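You operate a simulated robot arm through the tools that you are given. There is no shell and no other tool. Be economical: measure what you need, move in short steps, check, and stop when the job is done.

The job below is to be done with a simulated two-armed robot. You get a single attempt, and the scene is never put back.

JOB
Carry softener and peg tub to the worktop under the window on the wooden tray.
Fine: both hands on the tray; push the washer pull-out in. Set down upright: softener bottle.
Where things are to end (x, y in the base frame): wooden tray within 0.06 m of [-1.19, 2.16].

It is judged by the outcome, as a careful person would: the job done as asked, and still so three seconds after it is handed in. It fails if anything else is knocked over, pushed out of place, dropped, spilled or broken.

ROBOT AND FRAMES
Two 7-joint arms with two-finger parallel grippers on one trunk, on a base that drives. Base frame: it is fixed to the floor where the robot stands at the start and does not move with it; the origin is under the middle of the robot, x ahead of it, y to its left, z up; the surface under the hand at the start is at about z = 0.734. Units: m, degrees, N and s.
The left shoulder is at the start at [0.07, 0.163, 1.095], the right one opposite. With the tool pointing down near the work surface each hand reaches from about 0.38 to 0.88 m from the robot's upright axis, wherever it stands, measured 20 degrees to its own side. Places, roughly: inside of the wooden tray [0.5, 0.5, 0.7]; washer pull-out [0.6, 0.5, 0.7]; worktop under the window [-1.3, 2.2, 0.9]. Payload 3.43 kg a hand.
Tool frame (each hand has its own): the origin (TCP) lies between the finger pads and is the grasp point; the fingertips stand 0.034 m ahead of it; z points along the fingers, y is the line along which they close. Largest opening 0.128 m; finger width 0.024, thickness 0.012; the body of the gripper, 0.048 by 0.13 m, starts 0.096 m behind the TCP.
Orientation is that of the tool frame in the base frame, as a unit quaternion [w, x, y, z]. With the fingers straight down and closing along the base's y, the tool's x points along the base's -x, its y along +y and its z along -z.

CONTROLS
- The arms move only by the tool move_arm. It takes "left_series", "right_series" or both (then of equal length, played together; a hand with none holds still); each is a list of rows, each an object (a shift or turn left out is 0, a gripper value left out holds the last) with "offset": the shift along the base's x, y, z in mm, a list of three; "turn": the turn, a rotation vector about the base's x, y, z in degrees, a list of three. In form: [{"offset": [dx, dy, dz], "turn": [wx, wy, wz]}, ...]. A call has 1 to 12 rows; each row is the pose to reach, as a shift and turn from the pose commanded when the call began. "left_grip" and "right_grip" are, for a hand that has rows, the finger opening in mm, from 0 to 128, set as the call begins (left out, the last holds). Rows are played at 5 a second. More than 0.05 m and 8.6 degrees between two rows, or a gripper value outside its range, and nothing of the call is played. A pose out of reach is approached as far as the arm can. The call stops where the force on the tool passes 40 N (or 10 N more than at its start, if that is more) or the arm is blocked; 0.2 s more then pass. The fingers move at their own pace (about 0.153 m/s each) and stop on an object; they squeeze with about 39 N. The grip force told is the motor's: it shows also when the fingers shut on nothing. Time passes only in rows, and 0.2 s behind the last, so rows that repeat a pose let the fingers close. The reply holds the time, the measured pose of the TCP, the force on the tool along the base axes, the opening and the grip force, in the units named above and with some noise, with the torque about the TCP (base axes, N m) and any sound that the robot's microphone picked up.
- Cameras (640 x 400 px; columns grow to the right, rows downward): "scene" is now at [0.1229, 0.0286, 1.3155]; the picture's right is [0.43, -0.90, 0.00], its down [-0.62, -0.29, -0.73] and it looks along [0.66, 0.32, -0.68] (base axes); focal length 214 px, centre (320, 200). "left" rides on the left gripper at [0.076, 0.011, -0.16] in its tool frame; the picture's right is [-0.15, 0.99, 0.00], its down [-0.88, -0.13, -0.46] and it looks along [-0.45, -0.07, 0.89] (tool axes); focal length 234 px, centre (320, 200). "right" rides on the right gripper at [0.076, -0.011, -0.16] in its tool frame; the picture's right is [0.15, 0.99, 0.00], its down [-0.88, 0.13, -0.46] and it looks along [-0.45, 0.07, 0.89] (tool axes); focal length 234 px, centre (320, 200). There is no depth. A picture from a camera that has moved, and an enlarged one, comes with that camera's place and axes in the base frame and with its lens. The place of the scene camera against the robot may be out by one fixed shift of up to 0.012 m in any direction.
- get_image(camera): a new picture of that camera. No time passes.
- slide_trunk(by): slides the trunk up (or, below 0, down) by that many m; the arms and the scene camera ride with it, the base frame stays. It gives what a move gives, with no picture.
- drive_base(legs): drives the robot by 1 to 6 legs, each [ahead, left, turn to the left] in m, m and degrees, along the robot's own axes; the way and the turn of a leg run together, so that a leg with both is an arc; at most 1.5 m and 180 degrees a leg. The arms and the cameras ride along, it lands a little off, and it stops where it bumps. It gives what a move gives.
- head_to(pan, tilt): turns the head with the scene camera to pan (to the left, within 86 degrees either way) and tilt (down, from -29 to 69), counted from straight ahead of the robot. It gives what a move gives.
- close_up(camera, box): a new picture of the part [left, top, right, bottom] of that camera's present view, enlarged. No time passes.
- job_done(): hands the job in; it is judged then, once.

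Go step by step. Nothing tells you exact positions but the pictures and the camera data: compare them with the known pose of the tool, close in by small moves and look again before you grip or let go. The budget is 120 turns and 100 pictures, counting those below and the enlarged ones. Unless the task says otherwise, let go and move clear before handing in, and close with one line.

The tools are called as a command line: name --argument value ..., lists and objects as JSON in quotes. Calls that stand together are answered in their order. move_arm: Moves the arms, as the interface text tells. Its arguments: {"type":"object","properties":{"left_series":{"type":"array","items":{"type":"object","properties":{"offset":{"type":"array","items":{"type":"number"}},"turn":{"type":"array","items":{"type":"number"}}}}},"left_grip":{"type":"number"},"right_series":{"type":"array","items":{"type":"object","properties":{"offset":{"type":"array","items":{"type":"number"}},"turn":{"type":"array","items":{"type":"number"}}}}},"right_grip":{"type":"number"}},"required":[]} The other tools are called the same way: slide_trunk (by) slides the trunk up or down; drive_base (legs) drives the base; head_to (pan, tilt) turns the head that bears the scene camera; get_image (camera) takes a picture; close_up (camera, box) takes an enlarged picture of a part of a camera's view; job_done () hands the job in.

At the start:

```text
clock: 0.0
left_tcp_pos: [0.4645, 0.4698, 1.0111]
left_tool_rot: [0.0, -0.001, 1.0, 0.0]
left_contact_force: [-0.2, -0.3, -0.8]
left_ft_torque: [0.04, 0.03, 0.02]
left_grip_width: 0.1278
left_finger_force: 0.1
right_tcp_pos: [0.5745, 0.102, 1.0367]
right_tool_rot: [0.0, 0.0, 1.0, 0.0]
right_contact_force: [-1.2, 0.9, 0.3]
right_ft_torque: [0.0, 0.0, -0.02]
right_grip_width: 0.128
right_finger_force: 0.0
trunk travel left (down, up): [-0.575, 0.365]
robot x, y, heading: [0.0014, -0.004, -0.2]
head pan, tilt: [25.6, 43.0]
```

scene: 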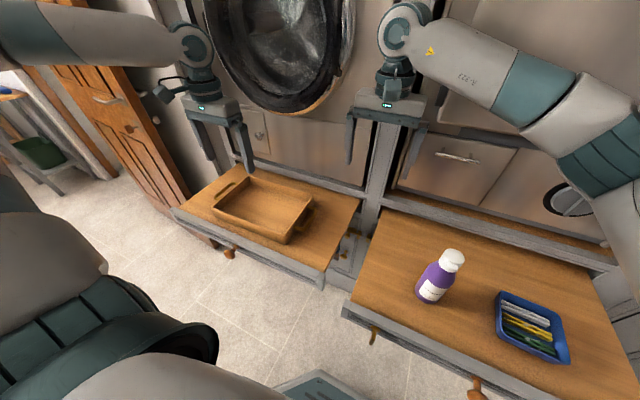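
right: 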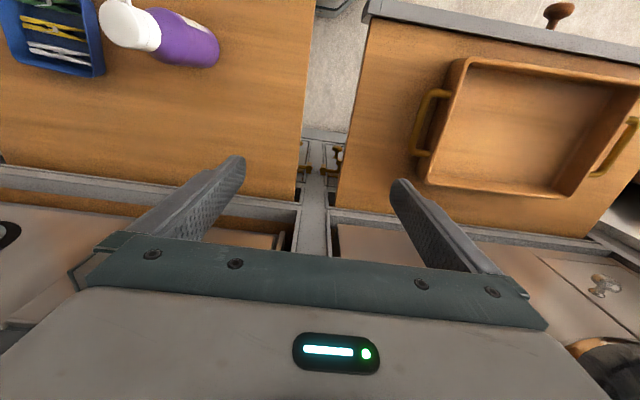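
left: 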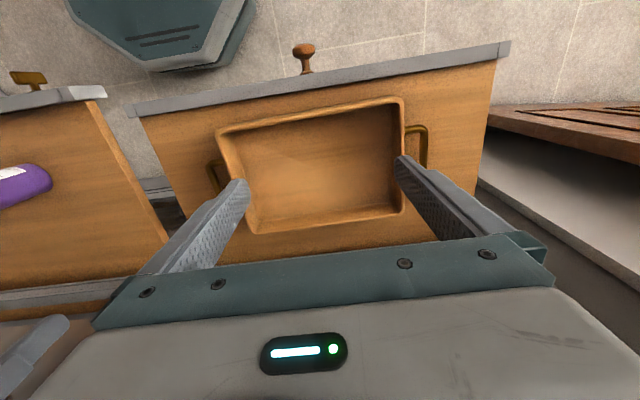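

The tray sits on the left pull-out at roughly (0.57, 0.49). The bottle at (0.47, -0.13) and the peg tub at (0.48, -0.34) are on the right-hand surface. I'll look closer before moving.

close_up --camera "scene" --box '[160, 150, 380, 290]'

close_up --camera "scene" --box '[380, 220, 600, 380]'

head_to --pan 85 --tilt 20

get_image --camera "scene"

```text
2.86 times, centred on (270, 220) of scene
camera zoom: at [0.1229, 0.0286, 1.3155], right [0.43, -0.9, 0.0], down [-0.62, -0.29, -0.73], along [0.66, 0.32, -0.68], focal length 613 px, centre (463, 143)
```

zoom: 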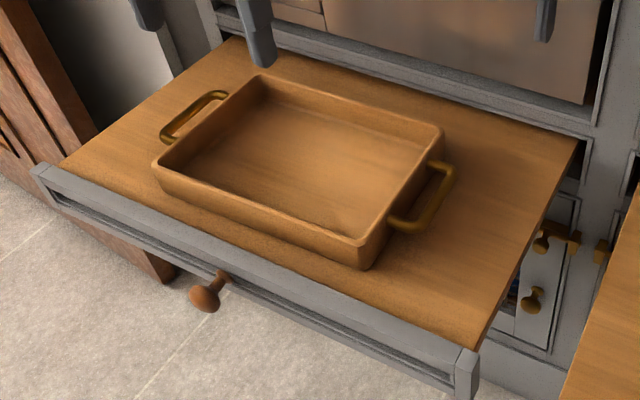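

```text
2.50 times, centred on (490, 300) of scene
camera zoom: at [0.1229, 0.0286, 1.3155], right [0.43, -0.9, 0.0], down [-0.62, -0.29, -0.73], along [0.66, 0.32, -0.68], focal length 536 px, centre (-105, -50)
```

zoom: 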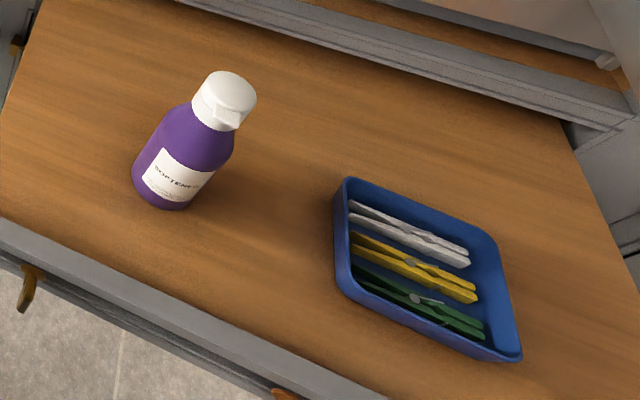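

```text
clock: 1.3
left_tcp_pos: [0.4655, 0.4697, 1.0119]
left_tool_rot: [0.0, 0.0, 1.0, 0.0]
left_contact_force: [-0.6, -0.8, 0.7]
left_ft_torque: [0.01, -0.01, -0.02]
left_grip_width: 0.1281
left_finger_force: 0.1
right_tcp_pos: [0.5747, 0.1005, 1.0367]
right_tool_rot: [0.0, 0.0, 1.0, 0.001]
right_contact_force: [0.5, 0.0, 0.3]
right_ft_torque: [-0.05, -0.01, 0.02]
right_grip_width: 0.1279
right_finger_force: 0.0
trunk travel left (down, up): [-0.575, 0.365]
robot x, y, heading: [-0.0017, -0.0001, -0.2]
head pan, tilt: [85.0, 20.0]
```

```text
94 pictures are left
camera scene: at [0.0564, 0.0855, 1.3513], right [1.0, -0.09, 0.0], down [-0.03, -0.34, -0.94], along [0.08, 0.94, -0.34], focal length 214 px, centre (320, 200)
```

scene: 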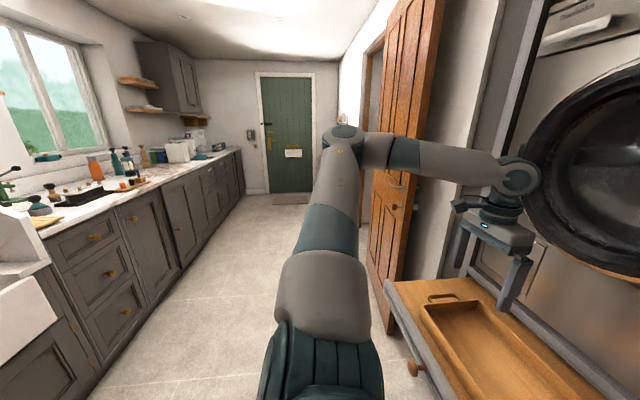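

I can see the window worktop along the left wall. I'll zoom in on the target spot.

close_up --camera "scene" --box '[20, 120, 260, 270]'

head_to --pan 35 --tilt 55

get_image --camera "scene"

```text
2.67 times, centred on (140, 195) of scene
camera zoom: at [0.0564, 0.0855, 1.3513], right [1.0, -0.09, 0.0], down [-0.03, -0.34, -0.94], along [0.08, 0.94, -0.34], focal length 572 px, centre (800, 213)
```

zoom: 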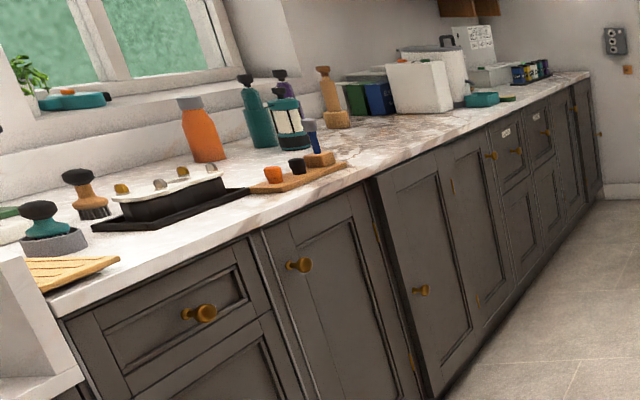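

```text
clock: 2.5
left_tcp_pos: [0.4649, 0.4689, 1.011]
left_tool_rot: [-0.001, -0.002, 1.0, 0.0]
left_contact_force: [0.3, 0.3, 0.3]
left_ft_torque: [-0.01, -0.01, 0.01]
left_grip_width: 0.128
left_finger_force: 0.0
right_tcp_pos: [0.5752, 0.1024, 1.0362]
right_tool_rot: [0.001, 0.0, 1.0, 0.001]
right_contact_force: [0.2, -0.3, 0.7]
right_ft_torque: [-0.01, 0.01, 0.02]
right_grip_width: 0.1282
right_finger_force: 0.0
trunk travel left (down, up): [-0.575, 0.365]
robot x, y, heading: [-0.0015, 0.001, -0.2]
head pan, tilt: [35.0, 55.0]
```

```text
92 pictures are left
camera scene: at [0.1073, 0.0342, 1.2993], right [0.57, -0.82, 0.0], down [-0.67, -0.47, -0.57], along [0.47, 0.33, -0.82], focal length 214 px, centre (320, 200)
```

scene: 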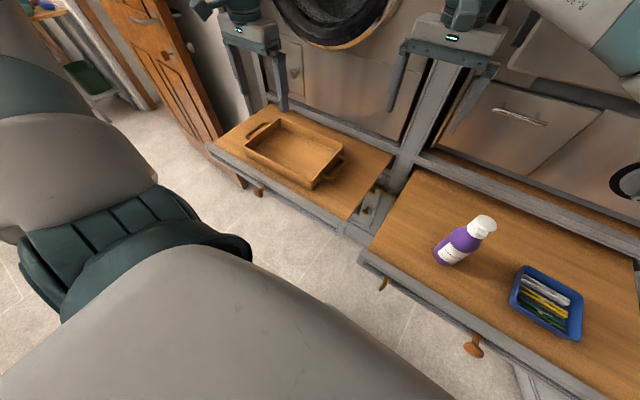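

The tray is axis-aligned, about 0.20 x 0.30, centred near (0.553, 0.461). The target worktop spot looks free. Next I bring the right hand above the bottle and look.

move_arm --right_series '[{"offset": [-18, -38, 4]}, {"offset": [-36, -76, 8]}, {"offset": [-54, -114, 12]}, {"offset": [-72, -152, 14]}, {"offset": [-90, -190, 14]}, {"offset": [-107, -228, 14]}, {"offset": [-107, -228, 14]}]'

get_image --camera "right"

head_to --pan -10 --tilt 45

get_image --camera "scene"

```text
clock: 4.1
left_tcp_pos: [0.4649, 0.4705, 1.0113]
left_tool_rot: [0.0, -0.001, 1.0, 0.0]
left_contact_force: [-0.7, 0.2, -0.3]
left_ft_torque: [-0.01, 0.0, 0.01]
left_grip_width: 0.128
left_finger_force: 0.1
right_tcp_pos: [0.4669, -0.1253, 1.0517]
right_tool_rot: [-0.001, 0.001, 1.0, -0.001]
right_contact_force: [0.2, 0.3, -0.3]
right_ft_torque: [-0.02, 0.01, 0.01]
right_grip_width: 0.128
right_finger_force: 0.2
trunk travel left (down, up): [-0.575, 0.365]
robot x, y, heading: [-0.0008, 0.0011, -0.2]
head pan, tilt: [35.0, 55.0]
```

```text
91 pictures are left
camera right: at [0.3916, -0.1372, 1.2109], right [-0.15, 0.99, 0.0], down [0.88, 0.13, 0.45], along [0.45, 0.07, -0.89], focal length 234 px, centre (320, 200)
```

right: 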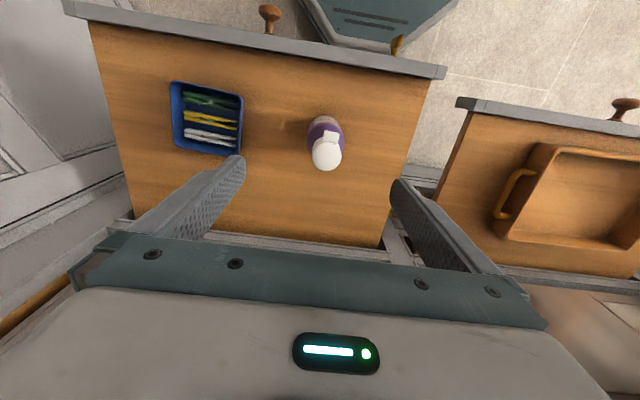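

```text
clock: 5.2
left_tcp_pos: [0.4652, 0.4687, 1.0115]
left_tool_rot: [0.001, -0.001, 1.0, 0.0]
left_contact_force: [-0.1, -0.1, -0.2]
left_ft_torque: [0.0, 0.01, 0.0]
left_grip_width: 0.1281
left_finger_force: 0.3
right_tcp_pos: [0.4684, -0.1258, 1.0506]
right_tool_rot: [0.0, 0.0, 1.0, 0.0]
right_contact_force: [0.7, 0.4, 0.1]
right_ft_torque: [0.0, 0.03, 0.02]
right_grip_width: 0.1282
right_finger_force: 0.1
trunk travel left (down, up): [-0.575, 0.365]
robot x, y, heading: [0.0009, 0.0016, -0.0]
head pan, tilt: [-10.0, 45.0]
```

```text
90 pictures are left
camera scene: at [0.1283, -0.0213, 1.3127], right [-0.17, -0.98, 0.0], down [-0.7, 0.12, -0.71], along [0.7, -0.12, -0.71], focal length 214 px, centre (320, 200)
```

scene: 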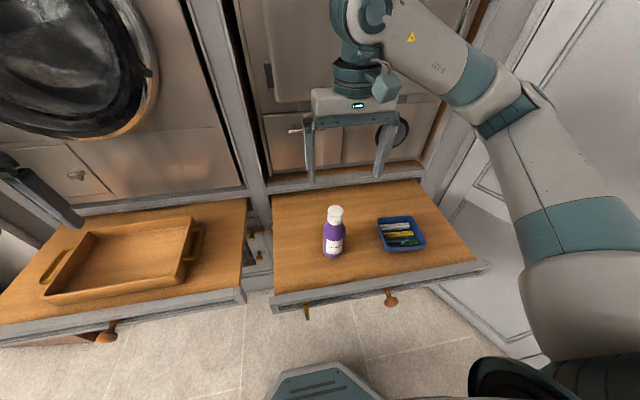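

The wrist view puts the bottle axis at about (0.470, -0.118), with its top near 0.92 and its body about 6 cm wide. I'll descend to z 0.84 in two stages.

move_arm --right_series '[{"offset": [2, 8, -20]}, {"offset": [2, 8, -55]}, {"offset": [2, 8, -90]}, {"offset": [2, 8, -90]}]' --right_grip 128

get_image --camera "right"

close_up --camera "scene" --box '[240, 110, 460, 270]'

```text
clock: 6.2
left_tcp_pos: [0.4657, 0.4684, 1.0122]
left_tool_rot: [0.0, -0.001, 1.0, 0.0]
left_contact_force: [0.1, 0.0, -0.4]
left_ft_torque: [-0.06, -0.01, 0.01]
left_grip_width: 0.1281
left_finger_force: 0.0
right_tcp_pos: [0.4701, -0.119, 0.9604]
right_tool_rot: [0.0, 0.0, 1.0, 0.0]
right_contact_force: [-0.8, -0.6, -0.5]
right_ft_torque: [-0.03, -0.02, 0.02]
right_grip_width: 0.1281
right_finger_force: 0.1
trunk travel left (down, up): [-0.575, 0.365]
robot x, y, heading: [-0.0018, -0.0027, 0.0]
head pan, tilt: [-10.0, 45.0]
```

```text
89 pictures are left
camera right: at [0.3942, -0.1301, 1.1213], right [-0.15, 0.99, 0.0], down [0.88, 0.13, 0.46], along [0.45, 0.07, -0.89], focal length 234 px, centre (320, 200)
```

right: 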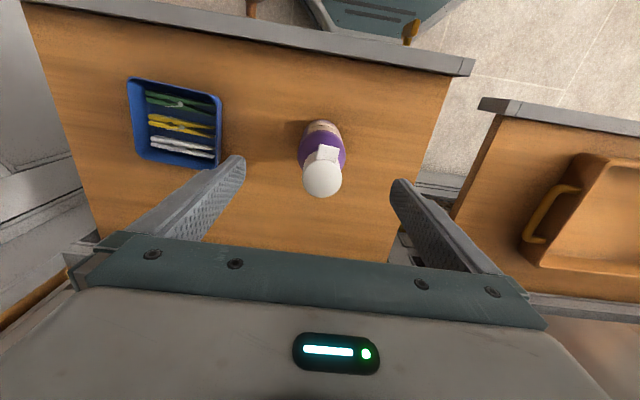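

```text
2.50 times, centred on (350, 190) of scene
camera zoom: at [0.1279, -0.0211, 1.3127], right [-0.17, -0.98, 0.0], down [-0.7, 0.12, -0.71], along [0.7, -0.12, -0.71], focal length 536 px, centre (245, 225)
```

zoom: 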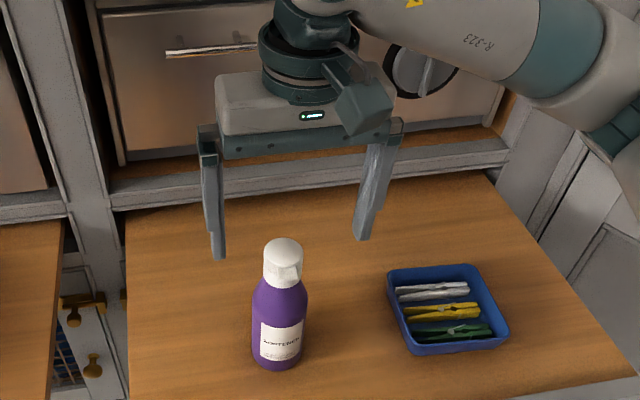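

The bottle is centred between the fingers. Going down to grip height and closing.

move_arm --right_series '[{"offset": [-1, 2, -40]}, {"offset": [-1, 2, -80]}, {"offset": [-1, 2, -119]}, {"offset": [-1, 2, -119]}]'

get_image --camera "right"

```text
clock: 7.2
left_tcp_pos: [0.4659, 0.4701, 1.0113]
left_tool_rot: [0.001, -0.001, 1.0, 0.0]
left_contact_force: [-0.6, 0.5, 0.0]
left_ft_torque: [0.02, -0.01, -0.01]
left_grip_width: 0.1279
left_finger_force: 0.1
right_tcp_pos: [0.4685, -0.1149, 0.8429]
right_tool_rot: [0.001, 0.0, 1.0, 0.0]
right_contact_force: [0.7, 0.5, -0.9]
right_ft_torque: [-0.01, -0.03, 0.0]
right_grip_width: 0.1278
right_finger_force: 0.2
trunk travel left (down, up): [-0.575, 0.365]
robot x, y, heading: [-0.0022, 0.0005, 0.3]
head pan, tilt: [-10.0, 45.0]
```

```text
87 pictures are left
camera right: at [0.3922, -0.1277, 1.0026], right [-0.15, 0.99, 0.0], down [0.88, 0.13, 0.46], along [0.45, 0.07, -0.89], focal length 234 px, centre (320, 200)
```

right: 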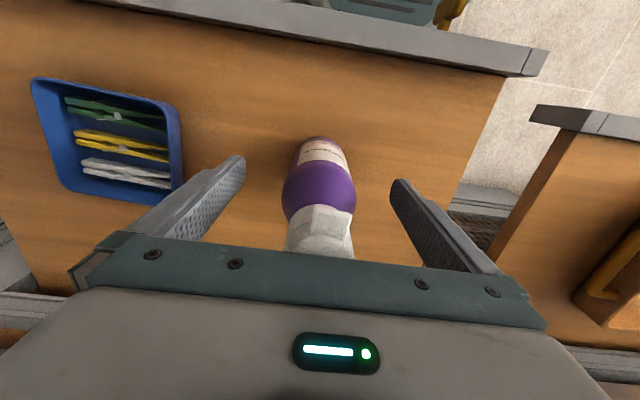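

move_arm --right_series '[{"offset": [0, 0, -4]}, {"offset": [0, 0, -4]}, {"offset": [0, 0, -4]}, {"offset": [0, 0, -4]}, {"offset": [0, 0, -4]}]' --right_grip 40

get_image --camera "right"

```text
clock: 8.4
left_tcp_pos: [0.4648, 0.4693, 1.01]
left_tool_rot: [0.001, -0.001, 1.0, 0.0]
left_contact_force: [0.3, -0.3, -0.6]
left_ft_torque: [0.0, -0.02, 0.02]
left_grip_width: 0.128
left_finger_force: 0.0
right_tcp_pos: [0.4699, -0.1159, 0.8374]
right_tool_rot: [0.0, 0.0, 1.0, 0.0]
right_contact_force: [1.6, 3.3, 5.1]
right_ft_torque: [0.14, -0.1, 0.01]
right_grip_width: 0.0611
right_finger_force: 38.7
trunk travel left (down, up): [-0.575, 0.365]
robot x, y, heading: [0.0004, 0.001, -0.2]
head pan, tilt: [-10.0, 45.0]
```

```text
86 pictures are left
camera right: at [0.3924, -0.1275, 0.9989], right [-0.15, 0.99, 0.0], down [0.88, 0.13, 0.46], along [0.45, 0.07, -0.89], focal length 234 px, centre (320, 200)
```

right: 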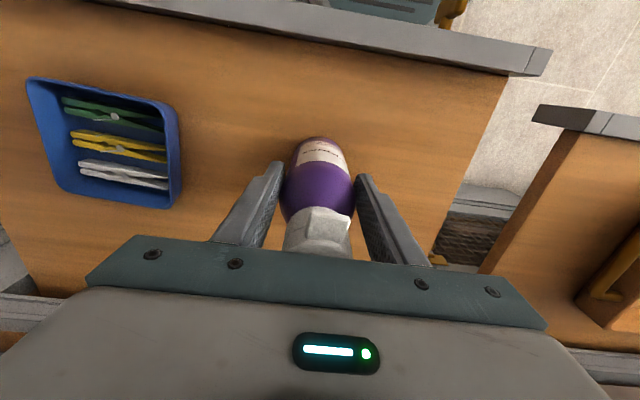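

The bottle is held at 61 mm. I'll lift it straight up and tuck the left hand back out of the way.

move_arm --right_series '[{"offset": [0, 0, 20]}, {"offset": [0, 0, 50]}, {"offset": [0, 0, 85]}, {"offset": [0, 0, 120]}, {"offset": [0, 0, 150]}, {"offset": [0, 0, 150]}]' --left_series '[{"offset": [-20, -10, 20]}, {"offset": [-45, -20, 40]}, {"offset": [-70, -30, 60]}, {"offset": [-95, -40, 80]}, {"offset": [-115, -50, 100]}, {"offset": [-115, -50, 100]}]'

drive_base --legs '[[0, 0.27, 0]]'

head_to --pan 20 --tilt 48

get_image --camera "scene"

get_image --camera "right"

```text
clock: 9.8
left_tcp_pos: [0.3499, 0.4187, 1.1094]
left_tool_rot: [-0.001, -0.001, 1.0, 0.0]
left_contact_force: [-0.1, -1.0, 0.2]
left_ft_torque: [0.0, -0.02, 0.0]
left_grip_width: 0.1282
left_finger_force: 0.1
right_tcp_pos: [0.4685, -0.1156, 0.9881]
right_tool_rot: [-0.001, 0.0, 1.0, 0.0]
right_contact_force: [-0.4, 0.1, -4.3]
right_ft_torque: [0.01, 0.07, 0.02]
right_grip_width: 0.0611
right_finger_force: 38.2
trunk travel left (down, up): [-0.575, 0.365]
robot x, y, heading: [0.004, -0.001, -0.2]
head pan, tilt: [-10.0, 45.0]
```

```text
clock: 11.7
left_tcp_pos: [0.3488, 0.6872, 1.1103]
left_tool_rot: [0.001, -0.001, 1.0, 0.001]
left_contact_force: [-0.5, 0.6, -0.3]
left_ft_torque: [0.0, 0.02, 0.01]
left_grip_width: 0.1278
left_finger_force: 0.0
right_tcp_pos: [0.4684, 0.1515, 0.9876]
right_tool_rot: [0.001, -0.002, 1.0, 0.0]
right_contact_force: [-0.5, 0.8, -4.5]
right_ft_torque: [-0.04, 0.04, 0.02]
right_grip_width: 0.0611
right_finger_force: 38.7
trunk travel left (down, up): [-0.575, 0.365]
robot x, y, heading: [0.0009, 0.2704, 0.3]
head pan, tilt: [-10.0, 45.0]
```

```text
clock: 12.7
left_tcp_pos: [0.3496, 0.688, 1.1104]
left_tool_rot: [0.0, -0.003, 1.0, 0.001]
left_contact_force: [0.1, 0.0, -0.8]
left_ft_torque: [-0.02, -0.01, -0.03]
left_grip_width: 0.1281
left_finger_force: 0.0
right_tcp_pos: [0.469, 0.1513, 0.9885]
right_tool_rot: [0.0, 0.0, 1.0, 0.001]
right_contact_force: [0.5, -0.3, -4.5]
right_ft_torque: [0.0, 0.01, 0.01]
right_grip_width: 0.0609
right_finger_force: 38.3
trunk travel left (down, up): [-0.575, 0.365]
robot x, y, heading: [0.0036, 0.266, 0.3]
head pan, tilt: [20.0, 48.0]
```

```text
85 pictures are left
camera scene: at [0.1224, 0.288, 1.3084], right [0.34, -0.94, 0.0], down [-0.7, -0.25, -0.67], along [0.63, 0.23, -0.74], focal length 214 px, centre (320, 200)
```

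scene: 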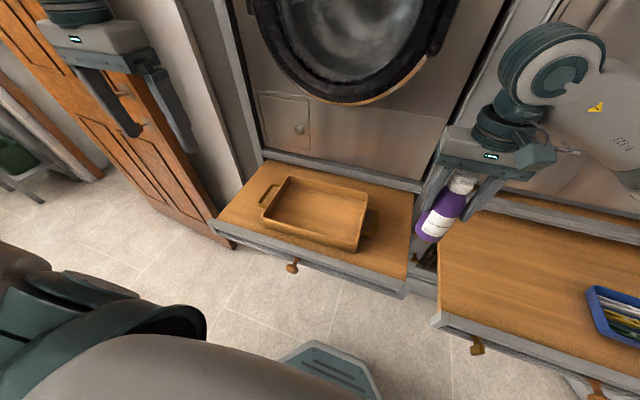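

```text
84 pictures are left
camera right: at [0.3928, 0.1402, 1.1485], right [-0.15, 0.99, 0.0], down [0.88, 0.13, 0.46], along [0.45, 0.07, -0.89], focal length 234 px, centre (320, 200)
```

right: 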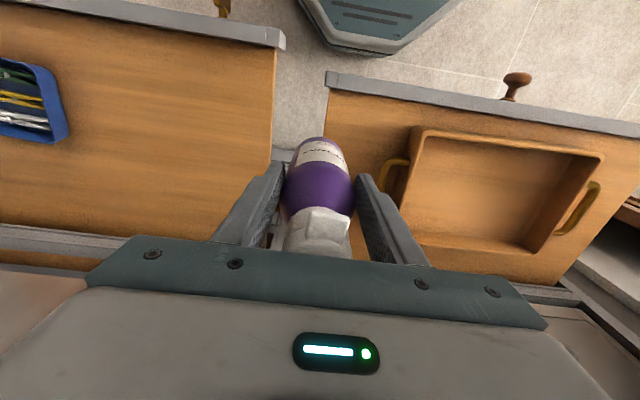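

Bottle is lifted 15 cm. Now I carry it over the tray and look again.

move_arm --right_series '[{"offset": [10, 40, 5]}, {"offset": [20, 80, 10]}, {"offset": [30, 120, 12]}, {"offset": [40, 160, 12]}, {"offset": [50, 200, 12]}, {"offset": [60, 240, 12]}, {"offset": [70, 280, 12]}, {"offset": [78, 320, 12]}, {"offset": [80, 349, 12]}, {"offset": [80, 349, 12]}]'

get_image --camera "right"

get_image --camera "scene"

```text
clock: 14.8
left_tcp_pos: [0.349, 0.6875, 1.1108]
left_tool_rot: [0.0, -0.001, 1.0, 0.0]
left_contact_force: [0.0, 0.6, 0.6]
left_ft_torque: [0.02, 0.02, 0.0]
left_grip_width: 0.1281
left_finger_force: 0.1
right_tcp_pos: [0.5479, 0.5005, 1.0]
right_tool_rot: [0.0, 0.0, 1.0, 0.0]
right_contact_force: [-0.2, -0.3, -4.8]
right_ft_torque: [0.03, 0.06, 0.03]
right_grip_width: 0.0608
right_finger_force: 39.2
trunk travel left (down, up): [-0.575, 0.365]
robot x, y, heading: [-0.0012, 0.2661, 0.3]
head pan, tilt: [20.0, 48.0]
```

```text
83 pictures are left
camera right: at [0.4731, 0.4886, 1.1597], right [-0.15, 0.99, 0.0], down [0.88, 0.13, 0.46], along [0.45, 0.07, -0.89], focal length 234 px, centre (320, 200)
```

right: 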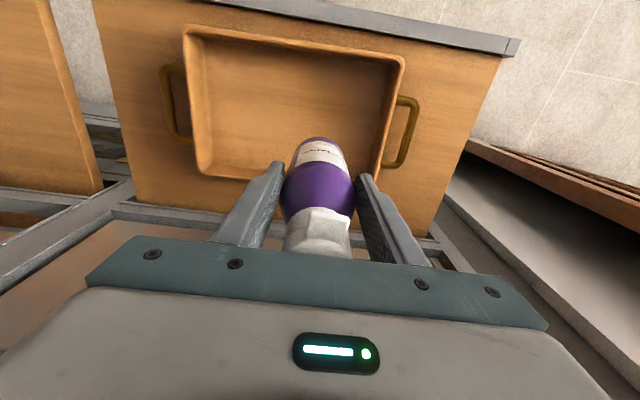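

```text
82 pictures are left
camera scene: at [0.1227, 0.2877, 1.3084], right [0.34, -0.94, 0.0], down [-0.7, -0.25, -0.67], along [0.63, 0.23, -0.74], focal length 214 px, centre (320, 200)
```

scene: 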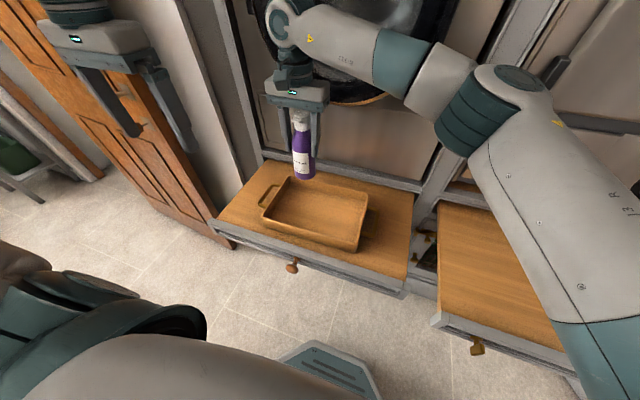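

Combining both views, the tray rim is at z≈0.79 with its centre near (0.542, 0.451). I'll put the bottle at (0.540, 0.532), lowering it partway first.

move_arm --right_series '[{"offset": [-8, 32, 0]}, {"offset": [-8, 32, -35]}, {"offset": [-8, 32, -70]}, {"offset": [-8, 32, -100]}, {"offset": [-8, 32, -125]}, {"offset": [-8, 32, -125]}]'

get_image --camera "right"

close_up --camera "scene" --box '[200, 80, 420, 300]'

```text
clock: 16.2
left_tcp_pos: [0.3485, 0.6887, 1.1111]
left_tool_rot: [0.001, -0.002, 1.0, 0.0]
left_contact_force: [-0.9, 0.4, 0.2]
left_ft_torque: [-0.01, -0.01, -0.06]
left_grip_width: 0.128
left_finger_force: 0.1
right_tcp_pos: [0.5404, 0.533, 0.875]
right_tool_rot: [0.001, -0.001, 1.0, 0.0]
right_contact_force: [-0.3, 0.7, -4.2]
right_ft_torque: [0.0, 0.04, -0.01]
right_grip_width: 0.0612
right_finger_force: 39.4
trunk travel left (down, up): [-0.575, 0.365]
robot x, y, heading: [0.0008, 0.2668, -0.0]
head pan, tilt: [20.0, 48.0]
```

```text
81 pictures are left
camera right: at [0.4644, 0.5213, 1.0355], right [-0.15, 0.99, 0.0], down [0.88, 0.13, 0.46], along [0.45, 0.07, -0.89], focal length 234 px, centre (320, 200)
```

right: 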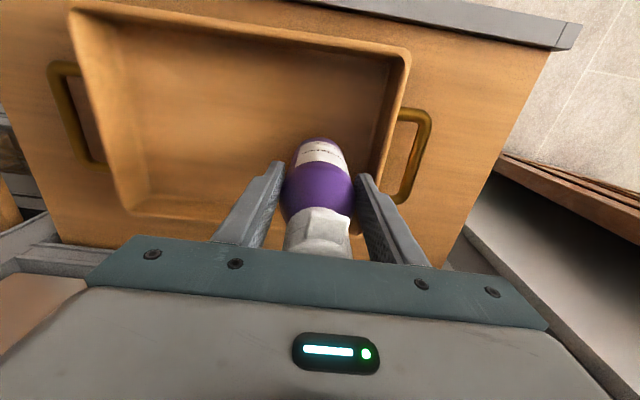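

```text
1.82 times, centred on (310, 190) of scene
camera zoom: at [0.1219, 0.2889, 1.3085], right [0.34, -0.94, 0.0], down [-0.7, -0.26, -0.67], along [0.63, 0.23, -0.74], focal length 390 px, centre (338, 218)
```

zoom: 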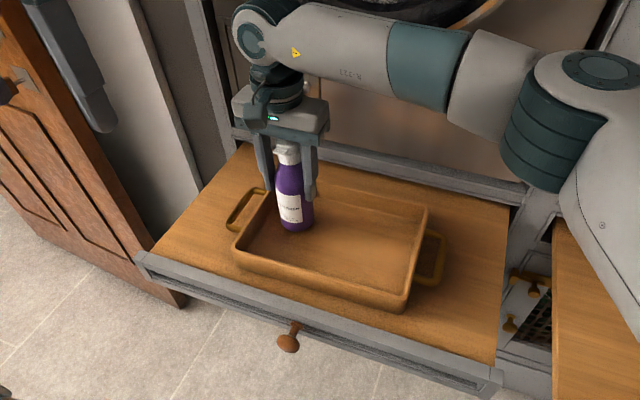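

Bottle is clear of the walls. Lowering gently until it touches the tray floor.

move_arm --right_series '[{"offset": [0, -1, -10]}, {"offset": [0, -1, -18]}, {"offset": [0, -1, -22]}, {"offset": [0, -1, -25]}, {"offset": [0, -1, -25]}]'

```text
clock: 17.1
left_tcp_pos: [0.3468, 0.6867, 1.1114]
left_tool_rot: [0.001, -0.001, 1.0, -0.001]
left_contact_force: [0.4, -0.2, 0.4]
left_ft_torque: [-0.03, 0.02, 0.01]
left_grip_width: 0.128
left_finger_force: 0.2
right_tcp_pos: [0.5414, 0.5311, 0.8605]
right_tool_rot: [0.003, 0.0, 1.0, 0.003]
right_contact_force: [-0.8, -3.0, 24.8]
right_ft_torque: [-0.8, 0.16, 0.06]
right_grip_width: 0.0608
right_finger_force: 39.3
trunk travel left (down, up): [-0.575, 0.365]
robot x, y, heading: [-0.0018, 0.2683, 0.0]
head pan, tilt: [20.0, 48.0]
stopped in row 4 (right hand): the force on the tool passed its limit at 49 N (the readings are from after the stop); the commanded pose is now the measured one
```

It touched at TCP z 0.860, a bit higher than expected, so I'll check what it landed on.

close_up --camera "scene" --box '[240, 130, 380, 260]'

get_image --camera "right"

get_image --camera "left"

```text
3.08 times, centred on (310, 195) of scene
camera zoom: at [0.1203, 0.2873, 1.3088], right [0.34, -0.94, 0.0], down [-0.7, -0.25, -0.67], along [0.63, 0.23, -0.74], focal length 660 px, centre (351, 215)
```

zoom: 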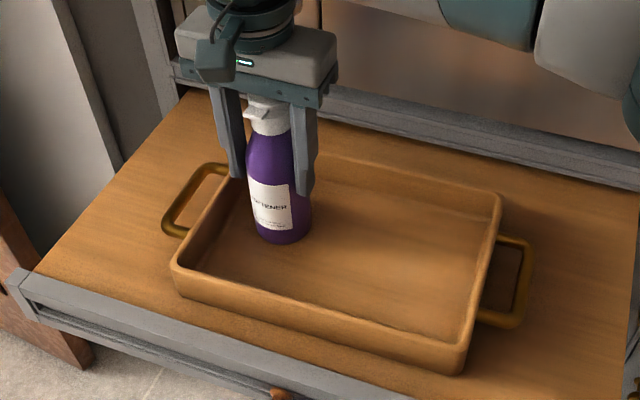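

```text
78 pictures are left
camera right: at [0.4644, 0.5195, 1.0206], right [-0.15, 0.99, 0.01], down [0.88, 0.13, 0.46], along [0.46, 0.07, -0.89], focal length 234 px, centre (320, 200)
```

right: 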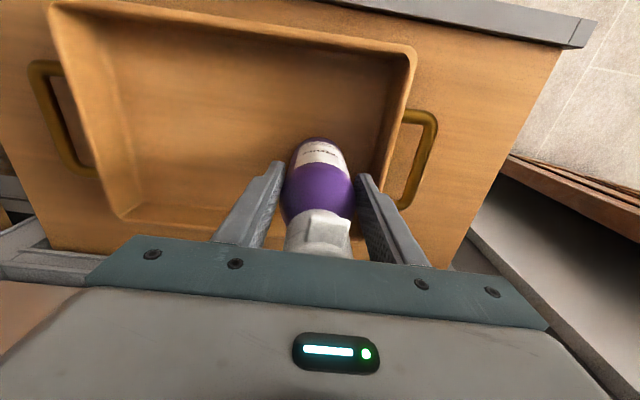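

```text
77 pictures are left
camera left: at [0.2708, 0.6978, 1.2712], right [0.14, 0.99, 0.0], down [0.88, -0.13, 0.46], along [0.45, -0.07, -0.89], focal length 234 px, centre (320, 200)
```

left: 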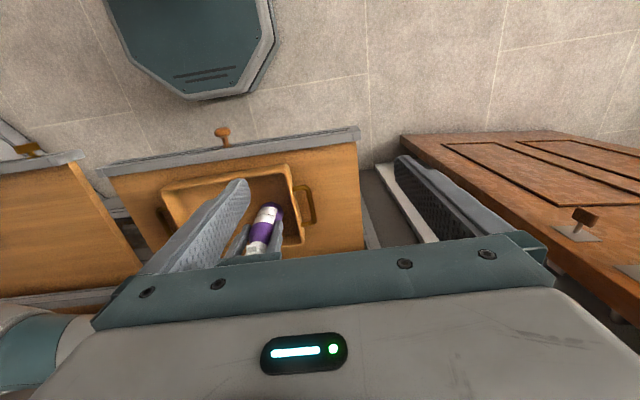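

The bottle stands on the tray floor, which is at about z 0.757. I'll ease the pressure and then let go.

move_arm --right_series '[{"offset": [0, 0, 1]}, {"offset": [0, 0, 1]}]'

move_arm --right_series '[{"offset": [0, 0, 0]}, {"offset": [0, 0, 0]}, {"offset": [0, 0, 0]}]' --right_grip 84

get_image --camera "right"

```text
clock: 17.7
left_tcp_pos: [0.3466, 0.6878, 1.1125]
left_tool_rot: [0.002, -0.002, 1.0, 0.0]
left_contact_force: [-0.1, 0.2, 0.3]
left_ft_torque: [0.03, 0.02, -0.02]
left_grip_width: 0.1277
left_finger_force: 0.1
right_tcp_pos: [0.542, 0.5319, 0.8609]
right_tool_rot: [0.005, 0.0, 1.0, 0.003]
right_contact_force: [3.9, -2.3, 25.8]
right_ft_torque: [-0.39, -0.34, -0.06]
right_grip_width: 0.0606
right_finger_force: 38.4
trunk travel left (down, up): [-0.575, 0.365]
robot x, y, heading: [0.0015, 0.2714, 0.1]
head pan, tilt: [20.0, 48.0]
```

```text
clock: 18.5
left_tcp_pos: [0.3482, 0.6891, 1.1107]
left_tool_rot: [-0.001, -0.002, 1.0, 0.001]
left_contact_force: [-0.9, -0.5, 0.2]
left_ft_torque: [-0.01, -0.01, 0.02]
left_grip_width: 0.128
left_finger_force: 0.0
right_tcp_pos: [0.5426, 0.5335, 0.8578]
right_tool_rot: [0.002, 0.0, 1.0, 0.002]
right_contact_force: [-0.7, -1.0, 0.3]
right_ft_torque: [-0.02, 0.0, -0.03]
right_grip_width: 0.0838
right_finger_force: 0.0
trunk travel left (down, up): [-0.575, 0.365]
robot x, y, heading: [-0.0022, 0.269, -0.4]
head pan, tilt: [20.0, 48.0]
```

```text
76 pictures are left
camera right: at [0.4655, 0.5208, 1.0183], right [-0.15, 0.99, 0.0], down [0.88, 0.13, 0.46], along [0.45, 0.07, -0.89], focal length 234 px, centre (320, 200)
```

right: 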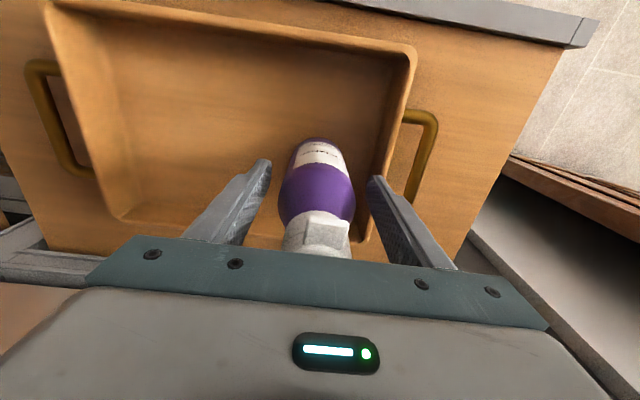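

The bottle stands free. I'll rise straight up and move back toward the tub.

move_arm --right_series '[{"offset": [0, 0, 30]}, {"offset": [0, 0, 70]}, {"offset": [0, 0, 110]}, {"offset": [0, 0, 150]}, {"offset": [0, -40, 160]}, {"offset": [-10, -80, 160]}, {"offset": [-20, -120, 160]}, {"offset": [-30, -160, 160]}, {"offset": [-40, -200, 160]}, {"offset": [-50, -240, 160]}, {"offset": [-60, -280, 160]}, {"offset": [-62, -320, 160]}]'

drive_base --legs '[[0, -0.27, 0]]'

move_arm --right_series '[{"offset": [0, -40, 0], "turn": [0, 0, 8]}, {"offset": [0, -80, 0], "turn": [0, 0, 16]}, {"offset": [0, -120, 0], "turn": [0, 0, 24]}, {"offset": [0, -160, 0], "turn": [0, 0, 32]}, {"offset": [0, -200, 0], "turn": [0, 0, 40]}, {"offset": [0, -235, 0], "turn": [0, 0, 48]}, {"offset": [0, -265, 0], "turn": [0, 0, 56]}, {"offset": [0, -285, 0], "turn": [0, 0, 64]}, {"offset": [0, -285, 0], "turn": [0, 0, 72]}, {"offset": [0, -285, 0], "turn": [0, 0, 80]}, {"offset": [0, -285, 0], "turn": [0, 0, 88]}, {"offset": [0, -285, 0], "turn": [0, 0, 88]}]' --right_grip 128

get_image --camera "right"

head_to --pan -25 --tilt 48

get_image --camera "scene"

```text
clock: 21.1
left_tcp_pos: [0.3476, 0.6874, 1.111]
left_tool_rot: [0.0, -0.002, 1.0, 0.001]
left_contact_force: [0.0, -0.3, -0.3]
left_ft_torque: [0.08, 0.0, -0.01]
left_grip_width: 0.1279
left_finger_force: 0.1
right_tcp_pos: [0.4795, 0.2108, 1.0188]
right_tool_rot: [0.003, -0.001, 1.0, 0.003]
right_contact_force: [0.4, 0.1, 1.0]
right_ft_torque: [0.0, 0.01, -0.03]
right_grip_width: 0.0839
right_finger_force: 0.1
trunk travel left (down, up): [-0.575, 0.365]
robot x, y, heading: [0.0008, 0.2711, 0.2]
head pan, tilt: [20.0, 48.0]
```

```text
clock: 23.0
left_tcp_pos: [0.3509, 0.4153, 1.1097]
left_tool_rot: [0.0, 0.001, 1.0, 0.0]
left_contact_force: [0.2, -0.1, -0.5]
left_ft_torque: [-0.01, 0.03, -0.01]
left_grip_width: 0.128
left_finger_force: 0.0
right_tcp_pos: [0.4802, -0.0613, 1.0201]
right_tool_rot: [0.002, 0.003, 1.0, 0.003]
right_contact_force: [0.4, -0.4, -0.9]
right_ft_torque: [0.03, -0.02, -0.01]
right_grip_width: 0.0841
right_finger_force: 0.0
trunk travel left (down, up): [-0.575, 0.365]
robot x, y, heading: [-0.0011, -0.0002, -0.2]
head pan, tilt: [20.0, 48.0]
```

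```text
clock: 25.6
left_tcp_pos: [0.3502, 0.4147, 1.1113]
left_tool_rot: [0.0, 0.0, 1.0, 0.001]
left_contact_force: [-0.1, -0.4, 0.3]
left_ft_torque: [0.02, -0.01, -0.02]
left_grip_width: 0.1278
left_finger_force: 0.0
right_tcp_pos: [0.3788, -0.2393, 1.0155]
right_tool_rot: [0.0, -0.692, 0.722, 0.004]
right_contact_force: [-0.9, 0.7, -1.1]
right_ft_torque: [0.0, 0.04, -0.05]
right_grip_width: 0.1282
right_finger_force: 0.1
right hand out of reach, approached as far as the arm can: row 8, 9, 10, 11, 12
trunk travel left (down, up): [-0.575, 0.365]
robot x, y, heading: [0.0023, -0.0053, -0.2]
head pan, tilt: [20.0, 48.0]
```

```text
75 pictures are left
camera right: at [0.3888, -0.3178, 1.1759], right [-0.99, -0.11, 0.0], down [-0.09, 0.88, 0.46], along [-0.05, 0.46, -0.89], focal length 234 px, centre (320, 200)
```

right: 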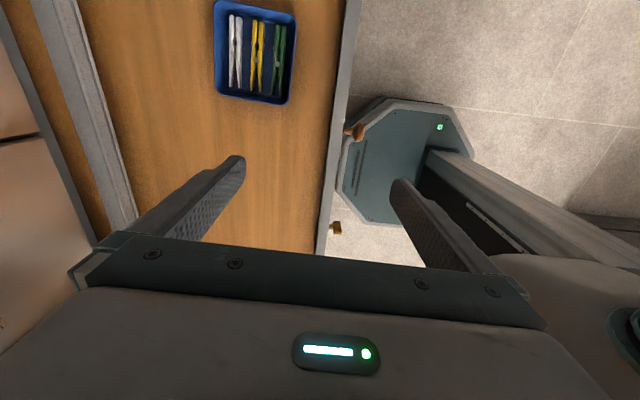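

```text
clock: 26.7
left_tcp_pos: [0.3509, 0.4151, 1.1111]
left_tool_rot: [0.0, 0.001, 1.0, 0.0]
left_contact_force: [0.2, -0.8, -0.3]
left_ft_torque: [-0.01, 0.01, -0.02]
left_grip_width: 0.1279
left_finger_force: 0.1
right_tcp_pos: [0.3798, -0.2399, 1.017]
right_tool_rot: [-0.001, -0.693, 0.721, 0.004]
right_contact_force: [-0.6, -0.3, -0.3]
right_ft_torque: [0.02, 0.01, -0.01]
right_grip_width: 0.128
right_finger_force: 0.0
trunk travel left (down, up): [-0.575, 0.365]
robot x, y, heading: [0.001, -0.0012, -0.0]
head pan, tilt: [-25.0, 48.0]
```

```text
74 pictures are left
camera scene: at [0.1191, -0.0434, 1.3085], right [-0.42, -0.91, 0.0], down [-0.67, 0.32, -0.67], along [0.61, -0.28, -0.74], focal length 214 px, centre (320, 200)
```

scene: 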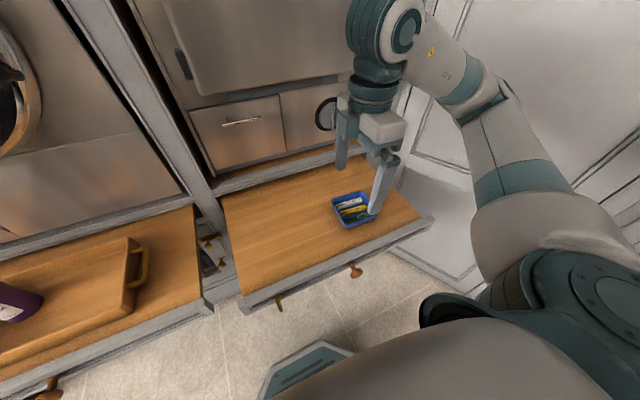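

With this turn the hand falls short of the tub, so I'll use the opposite wrist turn. The tub is about 0.108 x 0.113, centred near (0.485, -0.337) and yawed about -3.5°.

move_arm --right_series '[{"offset": [5, 0, 0], "turn": [0, 0, -8]}, {"offset": [10, 0, 0], "turn": [0, 0, -16]}, {"offset": [20, 0, 0], "turn": [0, 0, -24]}, {"offset": [30, 0, 0], "turn": [0, 0, -32]}, {"offset": [40, 0, 0], "turn": [0, 0, -40]}, {"offset": [50, 0, 0], "turn": [0, 0, -48]}, {"offset": [60, 0, 0], "turn": [0, 0, -56]}, {"offset": [70, -10, 0], "turn": [0, 0, -64]}, {"offset": [80, -20, 0], "turn": [0, 0, -72]}, {"offset": [90, -30, 0], "turn": [0, 0, -80]}, {"offset": [100, -40, 0], "turn": [0, 0, -88]}, {"offset": [100, -60, 0], "turn": [0, 0, -96]}]'

move_arm --right_series '[{"offset": [0, 0, 0], "turn": [0, 0, -8]}, {"offset": [0, -5, 0], "turn": [0, 0, -16]}, {"offset": [0, -10, 0], "turn": [0, 0, -24]}, {"offset": [0, -15, 0], "turn": [0, 0, -32]}, {"offset": [0, -20, 0], "turn": [0, 0, -40]}, {"offset": [0, -25, 0], "turn": [0, 0, -48]}, {"offset": [0, -30, 0], "turn": [0, 0, -56]}, {"offset": [0, -35, 0], "turn": [0, 0, -64]}, {"offset": [0, -35, 0], "turn": [0, 0, -72]}, {"offset": [0, -35, 0], "turn": [0, 0, -80]}, {"offset": [0, -35, 0], "turn": [0, 0, -85.5]}, {"offset": [0, -35, 0], "turn": [0, 0, -85.5]}]'

get_image --camera "right"

```text
clock: 29.3
left_tcp_pos: [0.3495, 0.4141, 1.1119]
left_tool_rot: [0.0, 0.001, 1.0, 0.001]
left_contact_force: [0.2, -0.1, -0.2]
left_ft_torque: [0.0, 0.03, -0.04]
left_grip_width: 0.128
left_finger_force: 0.0
right_tcp_pos: [0.4795, -0.3002, 1.0163]
right_tool_rot: [0.002, 0.073, 0.997, 0.003]
right_contact_force: [-1.2, -0.1, -0.8]
right_ft_torque: [0.0, 0.0, -0.01]
right_grip_width: 0.128
right_finger_force: 0.0
trunk travel left (down, up): [-0.575, 0.365]
robot x, y, heading: [-0.005, -0.0012, -0.3]
head pan, tilt: [-25.0, 48.0]
```

```text
clock: 31.9
left_tcp_pos: [0.3508, 0.4151, 1.1103]
left_tool_rot: [0.0, 0.001, 1.0, 0.0]
left_contact_force: [-0.1, -0.8, 0.2]
left_ft_torque: [0.02, -0.02, 0.01]
left_grip_width: 0.1279
left_finger_force: 0.0
right_tcp_pos: [0.4798, -0.3354, 1.0174]
right_tool_rot: [0.004, 0.73, 0.683, 0.0]
right_contact_force: [-0.1, -0.1, 0.1]
right_ft_torque: [-0.02, 0.0, 0.01]
right_grip_width: 0.1282
right_finger_force: 0.0
trunk travel left (down, up): [-0.575, 0.365]
robot x, y, heading: [0.0027, -0.0003, -0.6]
head pan, tilt: [-25.0, 48.0]
```

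```text
73 pictures are left
camera right: at [0.473, -0.2578, 1.1767], right [1.0, 0.08, 0.0], down [0.07, -0.89, 0.46], along [0.04, -0.46, -0.89], focal length 234 px, centre (320, 200)
```

right: 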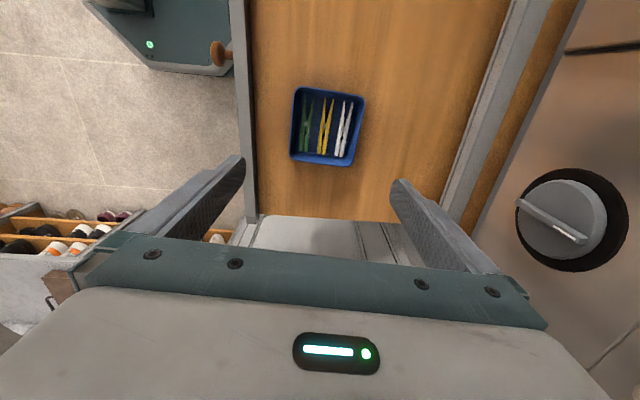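

The tub is near (0.490, -0.334). I'll centre on it and lower part way for a finer look.

move_arm --right_series '[{"offset": [10, 2, -40]}, {"offset": [10, 2, -80]}, {"offset": [10, 2, -120]}, {"offset": [10, 2, -140]}, {"offset": [10, 2, -140]}]'

get_image --camera "right"

close_up --camera "scene" --box '[300, 110, 440, 250]'

```text
clock: 33.1
left_tcp_pos: [0.3503, 0.4161, 1.1108]
left_tool_rot: [0.0, 0.001, 1.0, -0.001]
left_contact_force: [0.3, -0.1, 0.2]
left_ft_torque: [0.01, -0.02, 0.0]
left_grip_width: 0.1282
left_finger_force: 0.0
right_tcp_pos: [0.4899, -0.3314, 0.8756]
right_tool_rot: [0.004, 0.729, 0.684, 0.0]
right_contact_force: [0.3, 0.5, 0.3]
right_ft_torque: [-0.03, 0.01, 0.0]
right_grip_width: 0.128
right_finger_force: 0.0
trunk travel left (down, up): [-0.575, 0.365]
robot x, y, heading: [0.0016, -0.0038, -0.1]
head pan, tilt: [-25.0, 48.0]
```

```text
72 pictures are left
camera right: at [0.4829, -0.2549, 1.0361], right [1.0, 0.08, 0.0], down [0.07, -0.88, 0.46], along [0.04, -0.46, -0.89], focal length 234 px, centre (320, 200)
```

right: 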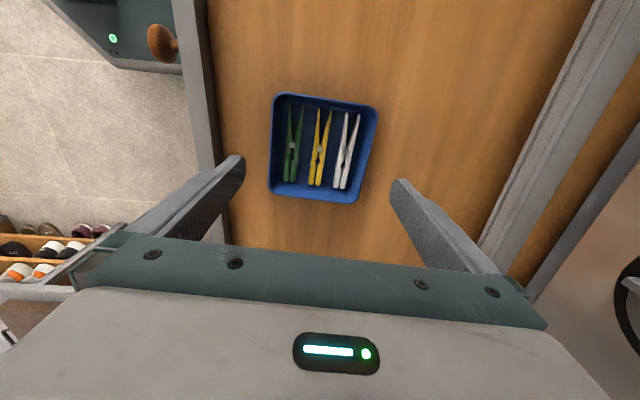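

```text
2.86 times, centred on (370, 180) of scene
camera zoom: at [0.1189, -0.0433, 1.3085], right [-0.43, -0.9, 0.0], down [-0.67, 0.32, -0.67], along [0.61, -0.28, -0.74], focal length 613 px, centre (177, 257)
```

zoom: 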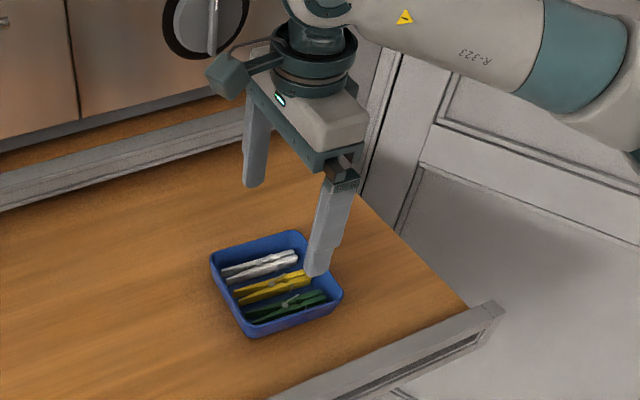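

The tub is centred between the fingers with about 8 mm clearance each side. Going down slowly to z≈0.777.

move_arm --right_series '[{"offset": [-1, 0, -30]}, {"offset": [-1, 0, -55]}, {"offset": [-1, 0, -75]}, {"offset": [-1, 0, -90]}, {"offset": [-1, 0, -98]}, {"offset": [-1, 0, -98]}]'

get_image --camera "right"

close_up --camera "scene" --box '[300, 130, 440, 250]'

```text
clock: 34.5
left_tcp_pos: [0.3512, 0.416, 1.1109]
left_tool_rot: [0.0, 0.001, 1.0, 0.001]
left_contact_force: [0.1, -0.5, 0.6]
left_ft_torque: [0.0, -0.01, 0.0]
left_grip_width: 0.1278
left_finger_force: 0.0
right_tcp_pos: [0.4884, -0.3321, 0.7796]
right_tool_rot: [0.003, 0.73, 0.684, -0.001]
right_contact_force: [-0.8, -1.0, -0.6]
right_ft_torque: [-0.01, 0.01, -0.02]
right_grip_width: 0.1279
right_finger_force: 0.0
trunk travel left (down, up): [-0.575, 0.365]
robot x, y, heading: [0.0011, 0.0014, -0.1]
head pan, tilt: [-25.0, 48.0]
```

```text
70 pictures are left
camera right: at [0.4814, -0.2556, 0.9383], right [1.0, 0.08, 0.0], down [0.07, -0.88, 0.46], along [0.04, -0.46, -0.89], focal length 234 px, centre (320, 200)
```

right: 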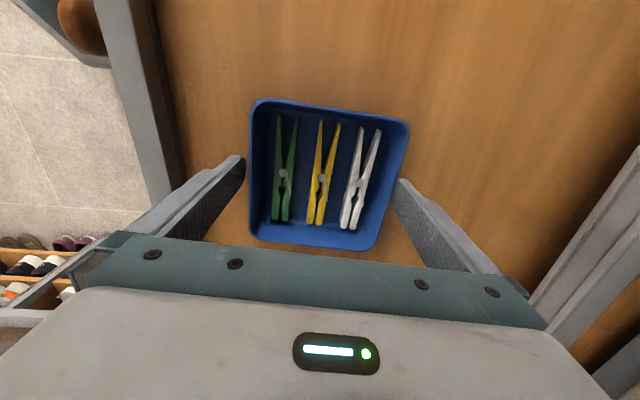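

```text
3.33 times, centred on (370, 190) of scene
camera zoom: at [0.119, -0.0435, 1.3085], right [-0.43, -0.9, 0.0], down [-0.67, 0.32, -0.67], along [0.61, -0.28, -0.74], focal length 715 px, centre (153, 233)
```

zoom: 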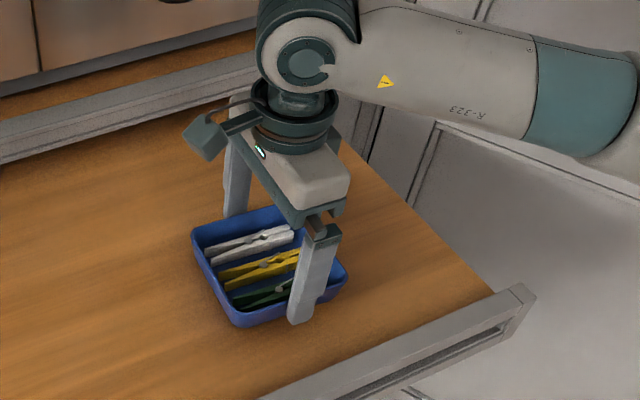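

The fingers straddle the tub. Lowering 4 mm more and closing.

move_arm --right_series '[{"offset": [0, 0, -4]}, {"offset": [0, 0, -4]}, {"offset": [0, 0, -4]}, {"offset": [0, 0, -4]}]' --right_grip 95

get_image --camera "right"

```text
clock: 35.5
left_tcp_pos: [0.3486, 0.4159, 1.1112]
left_tool_rot: [0.0, 0.001, 1.0, -0.001]
left_contact_force: [0.4, 0.5, -0.4]
left_ft_torque: [-0.02, 0.0, 0.0]
left_grip_width: 0.1279
left_finger_force: 0.1
right_tcp_pos: [0.4895, -0.3321, 0.7775]
right_tool_rot: [0.007, 0.731, 0.683, 0.002]
right_contact_force: [5.4, -6.3, 35.1]
right_ft_torque: [-0.15, -0.25, 0.3]
right_grip_width: 0.1188
right_finger_force: 39.1
trunk travel left (down, up): [-0.575, 0.365]
robot x, y, heading: [-0.0008, 0.0013, -0.1]
head pan, tilt: [-25.0, 48.0]
```

```text
68 pictures are left
camera right: at [0.4804, -0.2551, 0.9372], right [1.0, 0.08, 0.01], down [0.07, -0.88, 0.46], along [0.05, -0.46, -0.89], focal length 234 px, centre (320, 200)
```

right: 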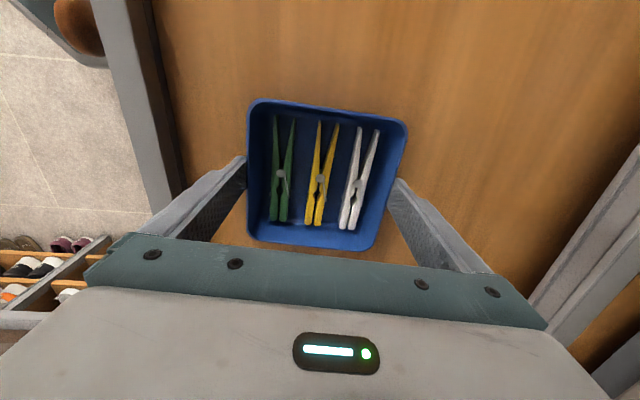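

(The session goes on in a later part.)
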